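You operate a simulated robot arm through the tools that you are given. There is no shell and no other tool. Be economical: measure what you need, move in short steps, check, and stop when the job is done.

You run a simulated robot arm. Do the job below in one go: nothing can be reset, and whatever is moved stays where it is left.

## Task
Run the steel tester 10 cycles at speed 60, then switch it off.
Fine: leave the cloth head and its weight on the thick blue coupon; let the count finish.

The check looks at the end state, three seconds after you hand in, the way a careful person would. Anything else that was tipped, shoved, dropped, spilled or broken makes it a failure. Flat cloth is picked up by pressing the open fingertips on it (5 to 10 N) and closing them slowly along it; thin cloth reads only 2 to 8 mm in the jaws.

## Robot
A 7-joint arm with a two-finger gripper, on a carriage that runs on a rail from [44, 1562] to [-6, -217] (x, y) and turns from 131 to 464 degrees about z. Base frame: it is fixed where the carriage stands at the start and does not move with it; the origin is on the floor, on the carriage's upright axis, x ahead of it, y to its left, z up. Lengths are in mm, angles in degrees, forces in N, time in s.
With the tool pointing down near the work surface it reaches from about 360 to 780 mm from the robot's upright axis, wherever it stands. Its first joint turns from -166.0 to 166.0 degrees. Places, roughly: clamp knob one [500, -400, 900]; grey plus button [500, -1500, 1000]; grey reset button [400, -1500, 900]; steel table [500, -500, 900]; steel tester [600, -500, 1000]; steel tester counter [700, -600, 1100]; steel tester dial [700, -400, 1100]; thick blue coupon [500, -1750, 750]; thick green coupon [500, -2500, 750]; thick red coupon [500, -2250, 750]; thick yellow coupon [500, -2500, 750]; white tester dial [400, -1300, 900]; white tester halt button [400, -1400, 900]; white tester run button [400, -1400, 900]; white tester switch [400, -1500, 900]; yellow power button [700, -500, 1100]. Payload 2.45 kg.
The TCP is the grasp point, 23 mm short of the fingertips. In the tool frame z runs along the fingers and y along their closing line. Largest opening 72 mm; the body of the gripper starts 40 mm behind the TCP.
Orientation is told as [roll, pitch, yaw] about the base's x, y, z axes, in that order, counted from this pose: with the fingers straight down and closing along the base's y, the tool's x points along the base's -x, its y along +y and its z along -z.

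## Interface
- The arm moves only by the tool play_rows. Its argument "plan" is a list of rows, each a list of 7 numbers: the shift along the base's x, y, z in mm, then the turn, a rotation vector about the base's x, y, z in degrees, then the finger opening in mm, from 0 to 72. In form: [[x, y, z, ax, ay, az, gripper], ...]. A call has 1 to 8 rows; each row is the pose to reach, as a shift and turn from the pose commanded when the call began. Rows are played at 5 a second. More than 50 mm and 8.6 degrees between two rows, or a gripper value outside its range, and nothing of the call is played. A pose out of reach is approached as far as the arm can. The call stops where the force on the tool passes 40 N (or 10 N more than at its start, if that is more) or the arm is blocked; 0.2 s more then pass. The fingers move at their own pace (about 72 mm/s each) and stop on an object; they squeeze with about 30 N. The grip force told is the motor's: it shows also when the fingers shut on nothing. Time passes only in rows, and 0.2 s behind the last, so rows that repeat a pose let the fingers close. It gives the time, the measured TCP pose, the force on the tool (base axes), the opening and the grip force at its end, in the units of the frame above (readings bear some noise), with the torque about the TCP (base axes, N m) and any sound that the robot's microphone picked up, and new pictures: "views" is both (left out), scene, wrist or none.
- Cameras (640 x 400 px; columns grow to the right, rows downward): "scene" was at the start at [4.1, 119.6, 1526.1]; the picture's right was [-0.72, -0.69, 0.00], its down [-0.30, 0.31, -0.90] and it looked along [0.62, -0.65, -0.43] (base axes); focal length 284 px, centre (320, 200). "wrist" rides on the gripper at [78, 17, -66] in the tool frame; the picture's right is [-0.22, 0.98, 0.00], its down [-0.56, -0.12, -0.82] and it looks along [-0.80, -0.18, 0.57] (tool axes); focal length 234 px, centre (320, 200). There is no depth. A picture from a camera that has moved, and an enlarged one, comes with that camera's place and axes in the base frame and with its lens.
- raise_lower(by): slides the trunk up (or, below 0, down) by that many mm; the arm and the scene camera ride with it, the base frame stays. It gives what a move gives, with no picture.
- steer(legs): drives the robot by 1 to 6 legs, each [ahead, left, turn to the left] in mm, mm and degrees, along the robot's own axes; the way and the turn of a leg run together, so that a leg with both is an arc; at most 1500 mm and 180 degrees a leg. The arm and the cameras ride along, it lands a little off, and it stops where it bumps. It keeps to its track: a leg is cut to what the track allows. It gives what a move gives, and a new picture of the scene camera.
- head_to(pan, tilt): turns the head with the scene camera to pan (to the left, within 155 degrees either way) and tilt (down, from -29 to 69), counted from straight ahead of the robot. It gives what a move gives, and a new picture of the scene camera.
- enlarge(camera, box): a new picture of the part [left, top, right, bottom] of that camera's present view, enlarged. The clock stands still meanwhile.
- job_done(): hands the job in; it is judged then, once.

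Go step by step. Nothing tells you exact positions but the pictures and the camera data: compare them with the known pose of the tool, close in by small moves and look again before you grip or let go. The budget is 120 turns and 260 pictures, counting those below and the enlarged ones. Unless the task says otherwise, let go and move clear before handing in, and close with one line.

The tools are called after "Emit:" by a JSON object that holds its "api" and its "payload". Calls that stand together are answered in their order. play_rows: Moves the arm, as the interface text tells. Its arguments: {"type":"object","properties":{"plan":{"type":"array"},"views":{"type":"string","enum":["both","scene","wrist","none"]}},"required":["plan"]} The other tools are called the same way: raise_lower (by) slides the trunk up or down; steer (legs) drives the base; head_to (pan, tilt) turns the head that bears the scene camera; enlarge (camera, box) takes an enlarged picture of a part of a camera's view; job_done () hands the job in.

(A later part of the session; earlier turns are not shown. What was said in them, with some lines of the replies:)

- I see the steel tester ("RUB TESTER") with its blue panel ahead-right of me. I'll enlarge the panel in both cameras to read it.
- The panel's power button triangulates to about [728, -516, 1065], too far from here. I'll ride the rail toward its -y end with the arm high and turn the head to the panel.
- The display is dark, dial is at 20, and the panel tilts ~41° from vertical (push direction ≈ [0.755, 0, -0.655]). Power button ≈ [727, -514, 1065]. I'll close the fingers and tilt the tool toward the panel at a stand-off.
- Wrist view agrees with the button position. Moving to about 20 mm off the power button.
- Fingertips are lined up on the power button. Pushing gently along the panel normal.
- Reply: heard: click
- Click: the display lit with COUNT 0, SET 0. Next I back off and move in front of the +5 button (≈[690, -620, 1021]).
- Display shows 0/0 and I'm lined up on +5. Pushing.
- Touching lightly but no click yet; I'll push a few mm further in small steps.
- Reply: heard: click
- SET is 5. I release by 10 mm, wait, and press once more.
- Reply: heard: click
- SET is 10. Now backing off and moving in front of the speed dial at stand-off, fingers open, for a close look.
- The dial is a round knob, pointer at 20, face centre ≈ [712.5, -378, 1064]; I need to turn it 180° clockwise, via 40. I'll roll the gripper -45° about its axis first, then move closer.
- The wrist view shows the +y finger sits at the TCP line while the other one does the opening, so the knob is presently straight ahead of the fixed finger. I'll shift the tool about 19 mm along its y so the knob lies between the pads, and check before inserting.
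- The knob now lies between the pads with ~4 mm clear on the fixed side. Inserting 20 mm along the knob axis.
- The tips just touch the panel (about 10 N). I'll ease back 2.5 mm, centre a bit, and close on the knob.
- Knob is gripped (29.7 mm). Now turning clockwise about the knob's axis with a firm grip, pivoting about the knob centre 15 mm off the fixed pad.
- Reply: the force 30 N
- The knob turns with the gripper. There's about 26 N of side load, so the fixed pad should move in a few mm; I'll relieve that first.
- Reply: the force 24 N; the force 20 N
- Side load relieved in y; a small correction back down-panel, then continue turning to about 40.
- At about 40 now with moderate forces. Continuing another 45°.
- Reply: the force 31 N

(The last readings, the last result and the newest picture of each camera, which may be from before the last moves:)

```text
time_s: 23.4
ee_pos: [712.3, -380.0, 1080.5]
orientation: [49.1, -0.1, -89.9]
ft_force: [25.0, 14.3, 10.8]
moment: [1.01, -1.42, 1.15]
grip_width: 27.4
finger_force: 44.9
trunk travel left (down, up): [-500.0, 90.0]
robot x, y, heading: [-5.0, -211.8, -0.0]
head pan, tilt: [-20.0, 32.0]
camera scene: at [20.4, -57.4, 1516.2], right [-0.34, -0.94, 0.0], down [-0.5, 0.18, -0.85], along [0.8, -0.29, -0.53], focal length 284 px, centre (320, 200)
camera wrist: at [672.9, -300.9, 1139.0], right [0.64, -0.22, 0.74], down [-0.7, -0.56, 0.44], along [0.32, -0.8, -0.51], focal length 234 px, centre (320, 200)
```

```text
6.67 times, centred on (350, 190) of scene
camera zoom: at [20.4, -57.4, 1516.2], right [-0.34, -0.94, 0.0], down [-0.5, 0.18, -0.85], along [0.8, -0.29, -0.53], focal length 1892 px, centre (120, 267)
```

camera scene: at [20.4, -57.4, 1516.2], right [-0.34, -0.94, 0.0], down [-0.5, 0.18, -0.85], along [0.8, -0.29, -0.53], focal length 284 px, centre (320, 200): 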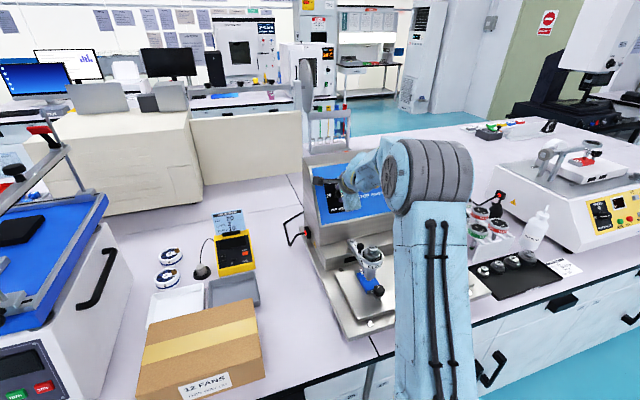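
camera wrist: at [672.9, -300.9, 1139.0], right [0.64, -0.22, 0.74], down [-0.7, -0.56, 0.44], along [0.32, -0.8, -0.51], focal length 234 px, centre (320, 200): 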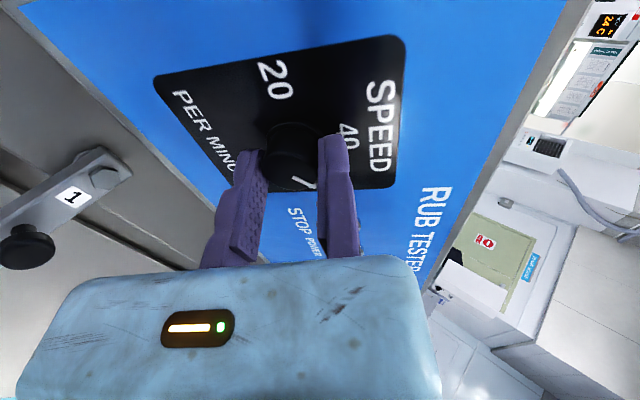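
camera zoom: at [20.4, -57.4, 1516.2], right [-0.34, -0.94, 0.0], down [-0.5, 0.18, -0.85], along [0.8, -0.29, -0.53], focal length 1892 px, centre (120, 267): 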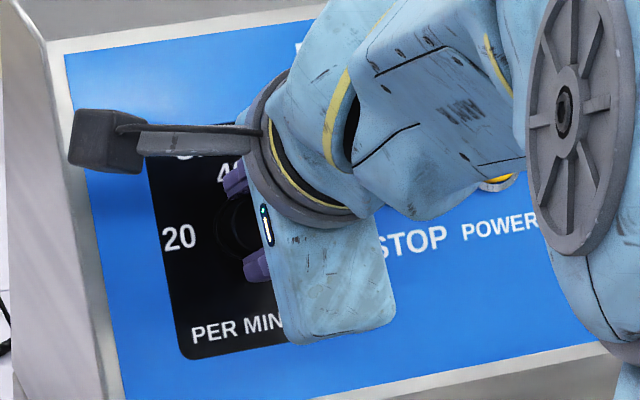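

Wrist still has range; the pointer is about three quarters of the way. Continuing the last 45° with a small side-load correction.

Emit:
{"api": "play_rows", "payload": {"plan": [[1.3, 0, 1.5, 0, 0, 0, 5], [1.2, -1.7, 1.4, 5.66, 0, -4.92, 5], [1.0, -3.36, 1.2, 11.32, 0, -9.84, 5], [0.65, -4.97, 0.75, 16.98, 0, -14.76, 5], [0.2, -6.5, 0.2, 22.64, 0, -19.68, 5], [-0.4, -7.91, -0.5, 28.3, 0, -24.6, 5], [-1.2, -9.19, -1.4, 33.96, 0, -29.52, 5]], "views": "wrist"}}

Emit:
{"api": "enlarge", "payload": {"camera": "wrist", "box": [160, 40, 416, 200]}}

```text
time_s: 25.0
ee_pos: [708.7, -390.7, 1077.5]
orientation: [39.0, 32.3, -123.4]
ft_force: [-5.3, 12.0, 3.8]
moment: [0.34, -0.97, 0.27]
grip_width: 27.4
finger_force: 45.0
trunk travel left (down, up): [-500.0, 90.0]
robot x, y, heading: [-7.5, -214.2, -0.1]
head pan, tilt: [-20.0, 32.0]
camera wrist: at [702.4, -346.7, 1173.3], right [0.35, -0.85, 0.4], down [-0.94, -0.31, 0.17], along [-0.02, -0.44, -0.9], focal length 234 px, centre (320, 200)
```

wrist: 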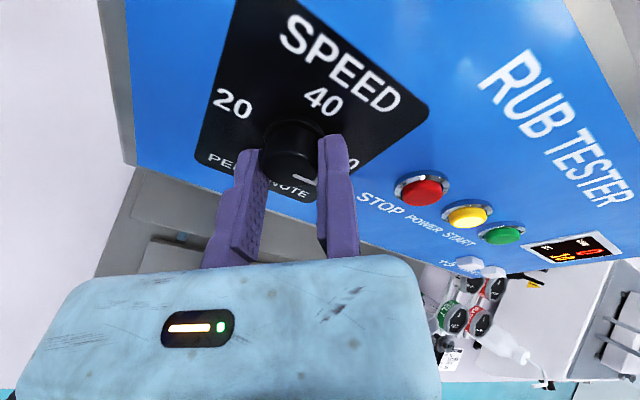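

```text
2.50 times, centred on (288, 120) of wrist
camera zoom: at [702.4, -346.7, 1173.3], right [0.35, -0.85, 0.4], down [-0.94, -0.31, 0.17], along [-0.02, -0.44, -0.9], focal length 585 px, centre (400, 400)
```

zoom: 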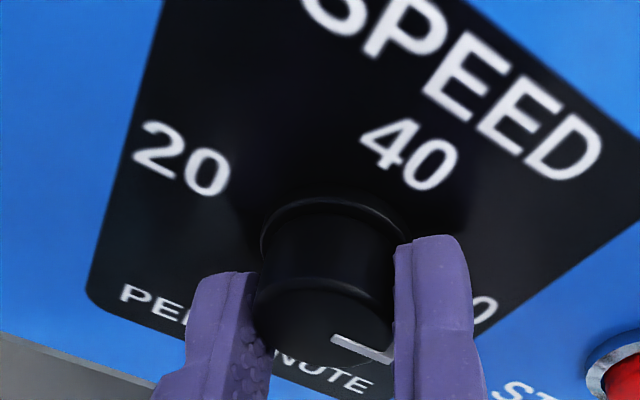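

The knob has turned a full 180° from where it started. I release, clear and back off to verify the pointer.

Emit:
{"api": "play_rows", "payload": {"plan": [[0, 0, 0, 0, 0, 0, 45], [0, 0, 0, 0, 0, 0, 50], [1.4, -2.1, 1.6, 0, 0, 0, 50], [-14, -2.1, 14.7, 0, 0, 0, 50], [-33, -2.1, 31, 0, 0, 0, 50], [-60, -2.1, 54, 0, 0, 0, 50], [-60, -2.1, 54, 0, 0, 0, 50]], "views": "wrist"}}

Emit:
{"api": "enlarge", "payload": {"camera": "wrist", "box": [160, 0, 416, 160]}}

Emit:
{"api": "enlarge", "payload": {"camera": "scene", "box": [290, 140, 450, 240]}}

```text
time_s: 26.6
ee_pos: [646.0, -392.8, 1132.3]
orientation: [39.1, 32.3, -123.3]
ft_force: [-0.1, -0.2, -0.5]
moment: [0.01, -0.01, 0.0]
grip_width: 50.0
finger_force: 0.1
trunk travel left (down, up): [-500.0, 90.0]
robot x, y, heading: [-4.0, -216.8, 0.1]
head pan, tilt: [-20.0, 32.0]
camera wrist: at [640.7, -349.0, 1229.0], right [0.35, -0.84, 0.4], down [-0.94, -0.31, 0.17], along [-0.02, -0.44, -0.9], focal length 234 px, centre (320, 200)
```

wrist: 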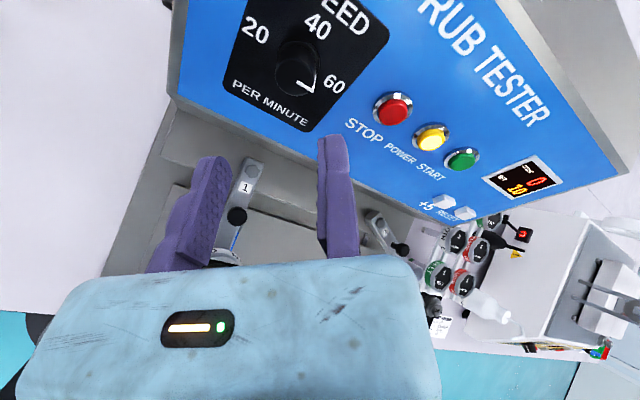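

```text
2.50 times, centred on (288, 80) of wrist
camera zoom: at [640.7, -349.0, 1229.0], right [0.35, -0.84, 0.4], down [-0.94, -0.31, 0.17], along [-0.02, -0.44, -0.9], focal length 585 px, centre (400, 500)
```

zoom: 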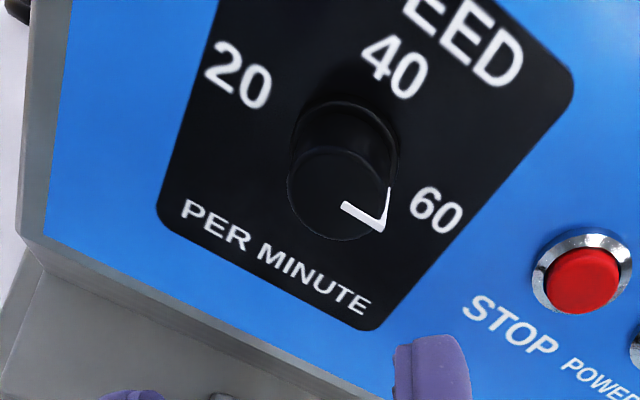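

```text
4.00 times, centred on (370, 190) of scene
camera zoom: at [18.1, -59.1, 1516.3], right [-0.34, -0.94, 0.0], down [-0.5, 0.18, -0.85], along [0.8, -0.29, -0.53], focal length 1136 px, centre (120, 240)
```

zoom: 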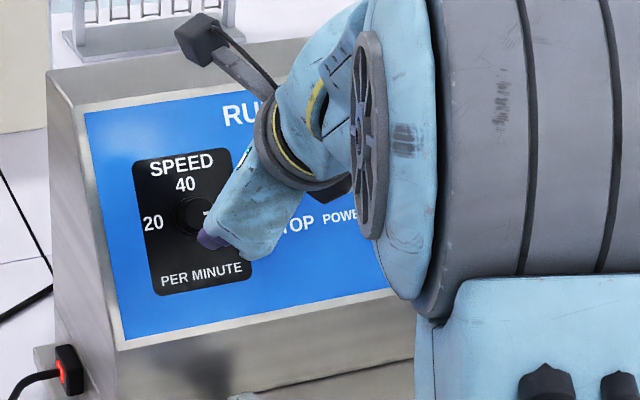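

Pointer is at 60. Now close fingers and move in front of START (≈[724.5, -562, 1067]), keeping the present roll.

Emit:
{"api": "play_rows", "payload": {"plan": [[0, -45, 0, 0, 0, 0, 0], [5, -90, -3, 0, 0, 0, 0], [15, -132, -10, 0, 0, 0, 0], [28, -169, -22, 0, 0, 0, 0], [42, -169, -34, 0, 0, 0, 0], [42, -169, -34, 0, 0, 0, 0]]}}

Emit:
{"api": "enlarge", "payload": {"camera": "scene", "box": [310, 160, 390, 220]}}

Emit:
{"api": "enlarge", "payload": {"camera": "wrist", "box": [240, 60, 400, 160]}}

```text
time_s: 28.0
ee_pos: [691.8, -564.9, 1097.7]
orientation: [39.1, 32.4, -123.3]
ft_force: [0.4, 0.1, -0.1]
moment: [0.01, 0.0, 0.0]
grip_width: 0.1
finger_force: 28.3
trunk travel left (down, up): [-500.0, 90.0]
robot x, y, heading: [-2.7, -216.0, -0.0]
head pan, tilt: [-20.0, 32.0]
camera scene: at [19.0, -59.1, 1516.3], right [-0.34, -0.94, 0.0], down [-0.5, 0.18, -0.85], along [0.8, -0.29, -0.53], focal length 284 px, centre (320, 200)
camera wrist: at [685.2, -522.3, 1193.3], right [0.35, -0.84, 0.4], down [-0.94, -0.31, 0.17], along [-0.02, -0.44, -0.9], focal length 234 px, centre (320, 200)
```

scene: 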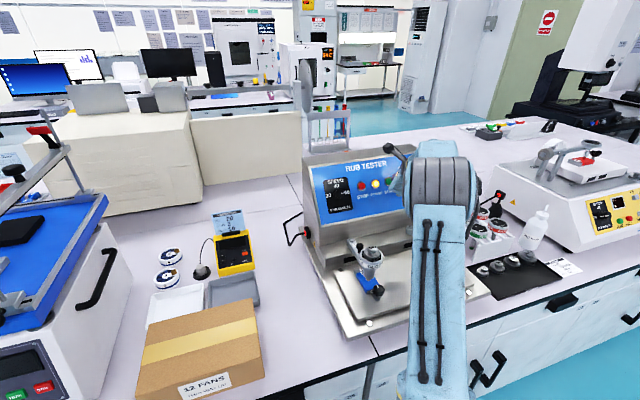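
wrist: 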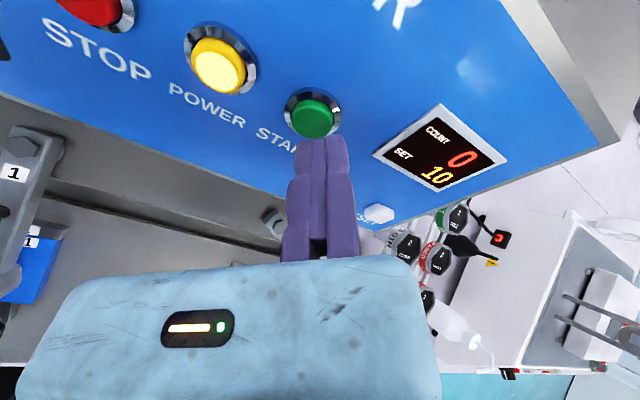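

```text
6.67 times, centred on (350, 190) of scene
camera zoom: at [19.0, -59.1, 1516.3], right [-0.34, -0.94, 0.0], down [-0.5, 0.18, -0.85], along [0.8, -0.29, -0.53], focal length 1892 px, centre (120, 267)
```

zoom: 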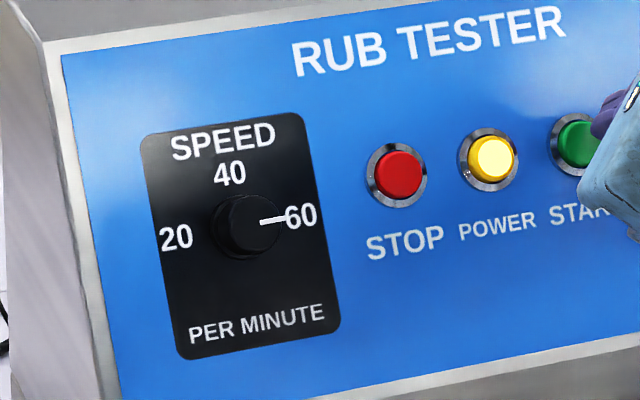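

```text
4.00 times, centred on (320, 110) of wrist
camera zoom: at [685.2, -522.3, 1193.3], right [0.35, -0.84, 0.4], down [-0.94, -0.31, 0.17], along [-0.02, -0.44, -0.9], focal length 937 px, centre (320, 560)
```

zoom: 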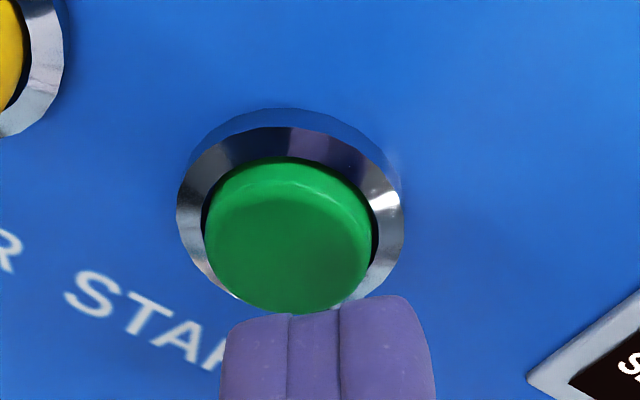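

Pointer sits right on 60 and display shows 0/10. A quick look at the coupon, clamp and cloth head before starting.

Emit:
{"api": "enlarge", "payload": {"camera": "scene", "box": [335, 230, 415, 300]}}

```text
5.71 times, centred on (375, 265) of scene
camera zoom: at [19.0, -59.1, 1516.3], right [-0.34, -0.94, 0.0], down [-0.5, 0.18, -0.85], along [0.8, -0.29, -0.53], focal length 1622 px, centre (6, -171)
```

zoom: 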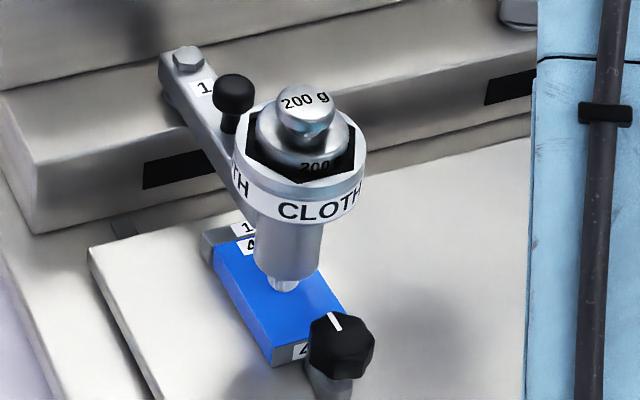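

Head sits on the blue coupon, clamp against it. Pressing START.

Emit:
{"api": "play_rows", "payload": {"plan": [[5, 2.8, -8, 0, 0, 0, 0], [11, 2.8, -13.5, 0, 0, 0, 0], [13.5, 2.8, -15.5, 0, 0, 0, 0], [15, 2.8, -17, 0, 0, 0, 0]], "views": "wrist"}}

```text
time_s: 29.0
ee_pos: [705.4, -558.6, 1080.2]
orientation: [39.2, 32.2, -123.4]
ft_force: [-1.7, -1.3, 1.1]
moment: [0.0, -0.02, -0.04]
grip_width: 0.0
finger_force: 28.4
trunk travel left (down, up): [-500.0, 90.0]
robot x, y, heading: [-5.4, -215.1, -0.1]
head pan, tilt: [-20.0, 32.0]
heard: click
camera wrist: at [698.9, -516.0, 1176.0], right [0.35, -0.84, 0.41], down [-0.94, -0.31, 0.17], along [-0.02, -0.44, -0.9], focal length 234 px, centre (320, 200)
```

wrist: 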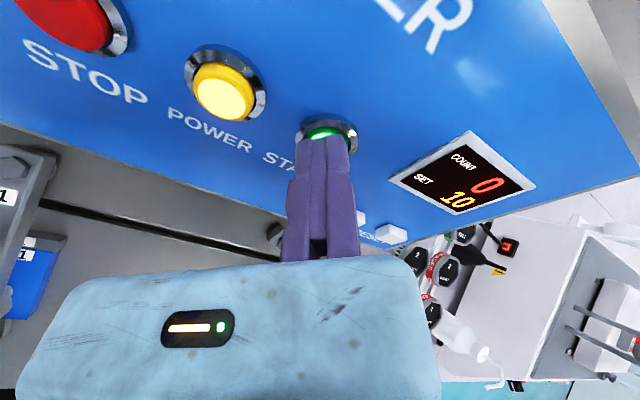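

Clicked and START lit. I back off and wait while it runs.

Emit:
{"api": "play_rows", "payload": {"plan": [[-20, 0, 17, 0, 0, 0, 0], [-40, 0, 35, 0, 0, 0, 0], [-40, 0, 35, 0, 0, 0, 0], [-40, 0, 35, 0, 0, 0, 0], [-40, 0, 35, 0, 0, 0, 0], [-40, 0, 35, 0, 0, 0, 0], [-40, 0, 35, 0, 0, 0, 0], [-40, 0, 35, 0, 0, 0, 0]]}}

```text
time_s: 30.8
ee_pos: [666.3, -559.1, 1115.6]
orientation: [39.1, 32.3, -123.3]
ft_force: [-0.2, 0.4, 0.6]
moment: [-0.01, -0.01, -0.01]
grip_width: 0.1
finger_force: 28.4
trunk travel left (down, up): [-500.0, 90.0]
robot x, y, heading: [-3.2, -213.6, 0.1]
head pan, tilt: [-20.0, 32.0]
camera scene: at [18.8, -59.2, 1516.3], right [-0.34, -0.94, 0.0], down [-0.5, 0.18, -0.85], along [0.8, -0.29, -0.53], focal length 284 px, centre (320, 200)
camera wrist: at [660.1, -514.9, 1210.6], right [0.35, -0.84, 0.4], down [-0.94, -0.31, 0.17], along [-0.02, -0.44, -0.9], focal length 234 px, centre (320, 200)
```

scene: 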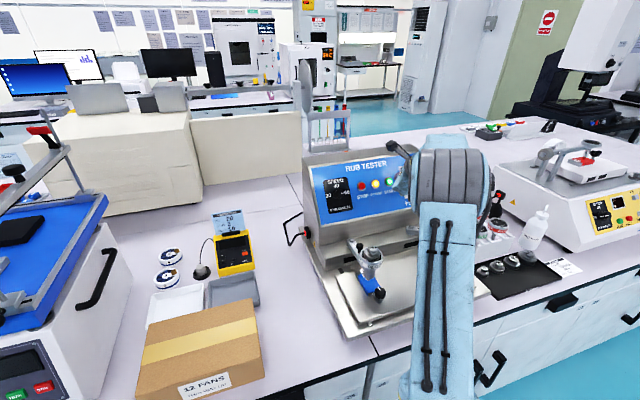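
wrist: 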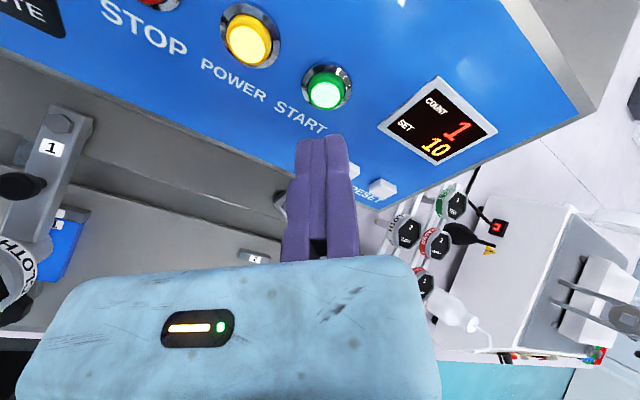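

Counting (1 of 10). Waiting.

Emit:
{"api": "play_rows", "payload": {"plan": [[0, 0, 0, 0, 0, 0, 0], [0, 0, 0, 0, 0, 0, 0], [0, 0, 0, 0, 0, 0, 0], [0, 0, 0, 0, 0, 0, 0], [0, 0, 0, 0, 0, 0, 0], [0, 0, 0, 0, 0, 0, 0], [0, 0, 0, 0, 0, 0, 0], [0, 0, 0, 0, 0, 0, 0]], "views": "none"}}

Emit:
{"api": "play_rows", "payload": {"plan": [[0, 0, 0, 0, 0, 0, 0], [0, 0, 0, 0, 0, 0, 0], [0, 0, 0, 0, 0, 0, 0], [0, 0, 0, 0, 0, 0, 0], [0, 0, 0, 0, 0, 0, 0], [0, 0, 0, 0, 0, 0, 0], [0, 0, 0, 0, 0, 0, 0], [0, 0, 0, 0, 0, 0, 0]], "views": "none"}}

Emit:
{"api": "play_rows", "payload": {"plan": [[0, 0, 0, 0, 0, 0, 0], [0, 0, 0, 0, 0, 0, 0], [0, 0, 0, 0, 0, 0, 0], [0, 0, 0, 0, 0, 0, 0], [0, 0, 0, 0, 0, 0, 0], [0, 0, 0, 0, 0, 0, 0], [0, 0, 0, 0, 0, 0, 0], [0, 0, 0, 0, 0, 0, 0]], "views": "none"}}

Emit:
{"api": "play_rows", "payload": {"plan": [[0, 0, 0, 0, 0, 0, 0], [0, 0, 0, 0, 0, 0, 0], [0, 0, 0, 0, 0, 0, 0], [0, 0, 0, 0, 0, 0, 0], [0, 0, 0, 0, 0, 0, 0], [0, 0, 0, 0, 0, 0, 0], [0, 0, 0, 0, 0, 0, 0], [0, 0, 0, 0, 0, 0, 0]], "views": "none"}}

Emit:
{"api": "play_rows", "payload": {"plan": [[0, 0, 0, 0, 0, 0, 0], [0, 0, 0, 0, 0, 0, 0], [0, 0, 0, 0, 0, 0, 0], [0, 0, 0, 0, 0, 0, 0], [0, 0, 0, 0, 0, 0, 0], [0, 0, 0, 0, 0, 0, 0], [0, 0, 0, 0, 0, 0, 0], [0, 0, 0, 0, 0, 0, 0]], "views": "wrist"}}

```text
time_s: 32.6
ee_pos: [665.9, -557.3, 1114.6]
orientation: [39.1, 32.3, -123.3]
ft_force: [-0.4, -1.2, -0.9]
moment: [-0.01, 0.01, -0.03]
grip_width: 0.0
finger_force: 28.8
trunk travel left (down, up): [-500.0, 90.0]
robot x, y, heading: [-9.2, -213.8, -0.2]
head pan, tilt: [-20.0, 32.0]
```

```text
time_s: 34.4
ee_pos: [666.3, -557.7, 1115.6]
orientation: [39.2, 32.3, -123.3]
ft_force: [-0.1, -1.0, -0.5]
moment: [0.0, 0.01, 0.05]
grip_width: 0.0
finger_force: 28.5
trunk travel left (down, up): [-500.0, 90.0]
robot x, y, heading: [-5.1, -214.5, -0.2]
head pan, tilt: [-20.0, 32.0]
```

```text
time_s: 36.2
ee_pos: [665.9, -558.5, 1115.1]
orientation: [39.1, 32.3, -123.3]
ft_force: [0.2, 0.9, -0.1]
moment: [0.01, 0.0, 0.0]
grip_width: 0.1
finger_force: 28.8
trunk travel left (down, up): [-500.0, 90.0]
robot x, y, heading: [-5.7, -214.2, -0.1]
head pan, tilt: [-20.0, 32.0]
```

```text
time_s: 38.0
ee_pos: [666.6, -557.7, 1114.5]
orientation: [39.1, 32.3, -123.3]
ft_force: [0.3, 0.8, 0.1]
moment: [0.0, 0.02, -0.04]
grip_width: 0.0
finger_force: 28.2
trunk travel left (down, up): [-500.0, 90.0]
robot x, y, heading: [-7.2, -212.3, 0.1]
head pan, tilt: [-20.0, 32.0]
```

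```text
time_s: 39.8
ee_pos: [666.4, -558.4, 1114.4]
orientation: [39.0, 32.3, -123.2]
ft_force: [0.5, -0.4, 0.6]
moment: [0.03, -0.01, 0.04]
grip_width: 0.2
finger_force: 28.3
trunk travel left (down, up): [-500.0, 90.0]
robot x, y, heading: [-8.5, -215.2, -0.2]
head pan, tilt: [-20.0, 32.0]
camera wrist: at [660.1, -514.9, 1210.6], right [0.35, -0.84, 0.4], down [-0.94, -0.31, 0.17], along [-0.02, -0.44, -0.9], focal length 234 px, centre (320, 200)
```

wrist: 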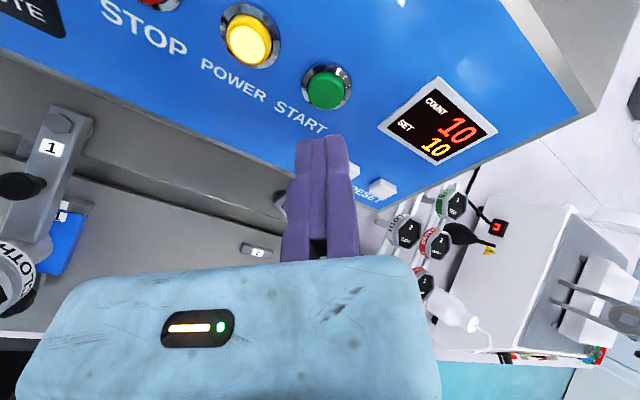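

Count 10 of 10 and START is dark: finished. Now to the yellow POWER button to switch off.

Emit:
{"api": "play_rows", "payload": {"plan": [[0, 25, 0, 0, 0, 0, 0], [0, 47.5, 0, 0, 0, 0, 0], [21, 47.5, -18, 0, 0, 0, 0], [21, 47.5, -18, 0, 0, 0, 0]], "views": "wrist"}}

Emit:
{"api": "enlarge", "payload": {"camera": "wrist", "box": [240, 60, 400, 160]}}

```text
time_s: 40.8
ee_pos: [686.0, -511.9, 1097.2]
orientation: [39.1, 32.3, -123.3]
ft_force: [0.7, -0.9, 0.6]
moment: [-0.01, 0.0, 0.01]
grip_width: 0.3
finger_force: 28.3
trunk travel left (down, up): [-500.0, 90.0]
robot x, y, heading: [-4.8, -214.5, -0.4]
head pan, tilt: [-20.0, 32.0]
camera wrist: at [680.0, -468.4, 1192.9], right [0.35, -0.84, 0.4], down [-0.94, -0.31, 0.17], along [-0.02, -0.44, -0.9], focal length 234 px, centre (320, 200)
```

wrist: 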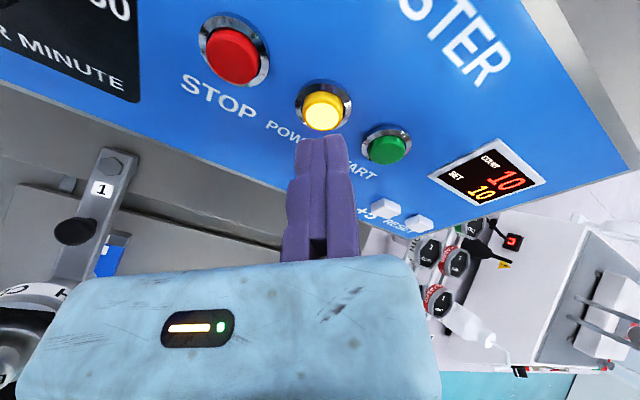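

```text
4.00 times, centred on (320, 110) of wrist
camera zoom: at [680.0, -468.4, 1192.9], right [0.35, -0.84, 0.4], down [-0.94, -0.31, 0.17], along [-0.02, -0.44, -0.9], focal length 937 px, centre (320, 560)
```

zoom: 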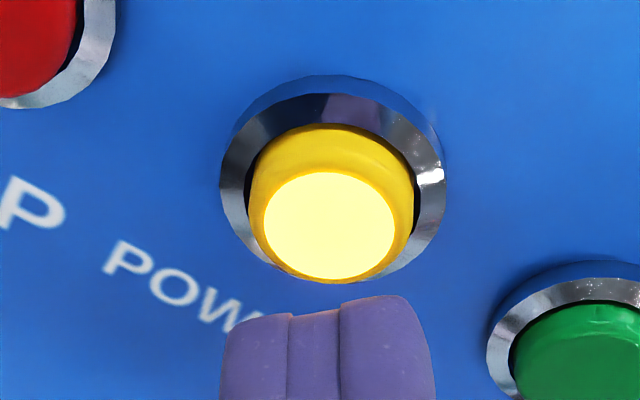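

Aligned. Pressing POWER once.

Emit:
{"api": "play_rows", "payload": {"plan": [[9, 0, -8, 0, 0, 0, 0], [16, 0, -14, 0, 0, 0, 0], [19.5, 0, -17, 0, 0, 0, 0], [21.9, 0, -19, 0, 0, 0, 0]], "views": "wrist"}}

```text
time_s: 41.8
ee_pos: [708.6, -511.1, 1078.9]
orientation: [39.3, 32.3, -123.2]
ft_force: [-5.5, -0.2, 2.8]
moment: [-0.02, -0.04, 0.03]
grip_width: 6.3
finger_force: 28.5
trunk travel left (down, up): [-500.0, 90.0]
robot x, y, heading: [-5.0, -215.7, -0.2]
head pan, tilt: [-20.0, 32.0]
heard: click
camera wrist: at [701.9, -468.2, 1175.0], right [0.35, -0.84, 0.41], down [-0.94, -0.31, 0.17], along [-0.02, -0.44, -0.9], focal length 234 px, centre (320, 200)
```

wrist: 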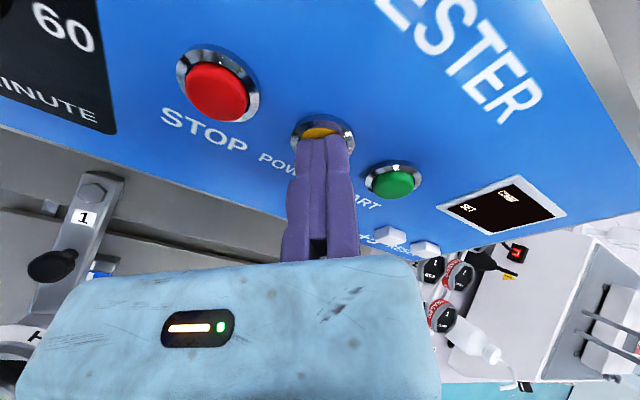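

The display went dark: it's off. Backing well clear and taking a final look.

Emit:
{"api": "play_rows", "payload": {"plan": [[-25, 0, 22, 0, 0, 0, 0], [-55, 0, 52, 0, 0, 0, 0], [-85, 0, 90, 0, 0, 0, 0], [-110, -10, 130, 0, 0, 0, 0], [-135, -30, 165, 0, 0, 0, 0], [-160, -60, 190, 0, 0, 0, 0], [-160, -60, 190, 0, 0, 0, 0]]}}

Emit:
{"api": "enlarge", "payload": {"camera": "scene", "box": [290, 140, 490, 340]}}

Emit:
{"api": "enlarge", "payload": {"camera": "wrist", "box": [0, 0, 640, 260]}}

```text
time_s: 43.4
ee_pos: [550.3, -574.3, 1268.9]
orientation: [39.2, 32.2, -123.2]
ft_force: [-0.6, -0.3, 0.4]
moment: [-0.04, -0.04, -0.02]
grip_width: 0.0
finger_force: 28.3
trunk travel left (down, up): [-500.0, 90.0]
robot x, y, heading: [-11.1, -215.6, -0.0]
head pan, tilt: [-20.0, 32.0]
camera scene: at [18.4, -59.4, 1516.3], right [-0.34, -0.94, 0.0], down [-0.5, 0.18, -0.85], along [0.8, -0.29, -0.53], focal length 284 px, centre (320, 200)
camera wrist: at [544.3, -531.2, 1364.7], right [0.35, -0.84, 0.4], down [-0.94, -0.31, 0.17], along [-0.02, -0.44, -0.9], focal length 234 px, centre (320, 200)
```

scene: 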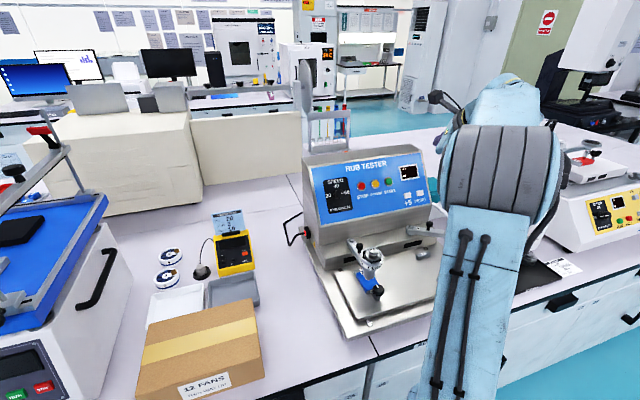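
wrist: 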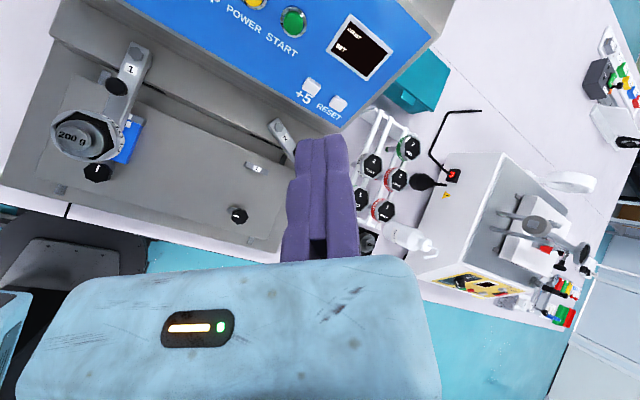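

```text
2.00 times, centred on (390, 240) of scene
camera zoom: at [18.4, -59.4, 1516.3], right [-0.34, -0.94, 0.0], down [-0.5, 0.18, -0.85], along [0.8, -0.29, -0.53], focal length 568 px, centre (180, 120)
```

zoom: 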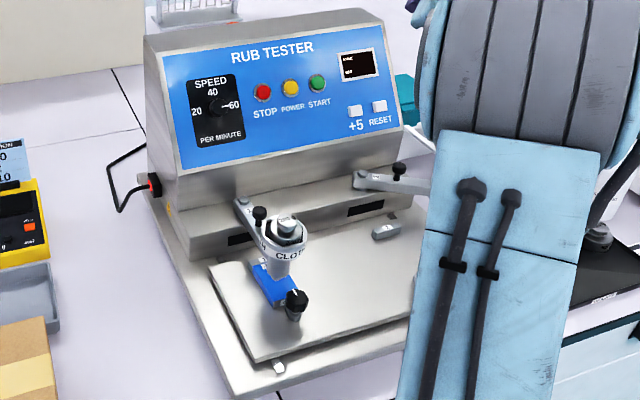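

```text
1.00 times, centred on (320, 130) of wrist (not enlarged: the box is as wide or as high as the picture)
camera zoom: at [544.3, -531.2, 1364.7], right [0.35, -0.84, 0.4], down [-0.94, -0.31, 0.17], along [-0.02, -0.44, -0.9], focal length 234 px, centre (320, 270)
```

zoom: 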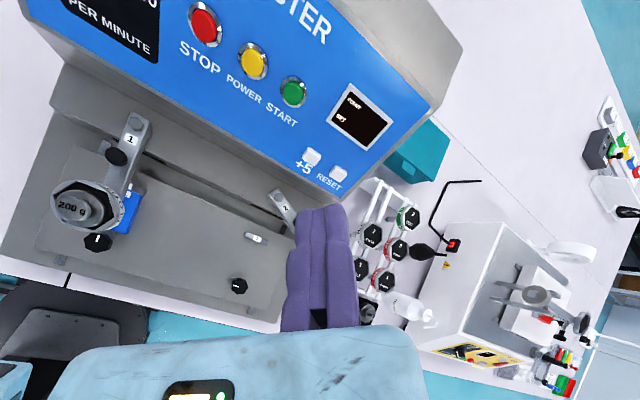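

The tester is off with its dial at 60, the head and 200 g weight still on the blue coupon, and nothing else has moved. Handing in.

Emit:
{"api": "job_done", "payload": {}}

```text
The job is handed in.
```

The steel tester ran its full 10 cycles at speed 60 and is switched off at the POWER button. The cloth head and its 200 g weight are still on the thick blue coupon.
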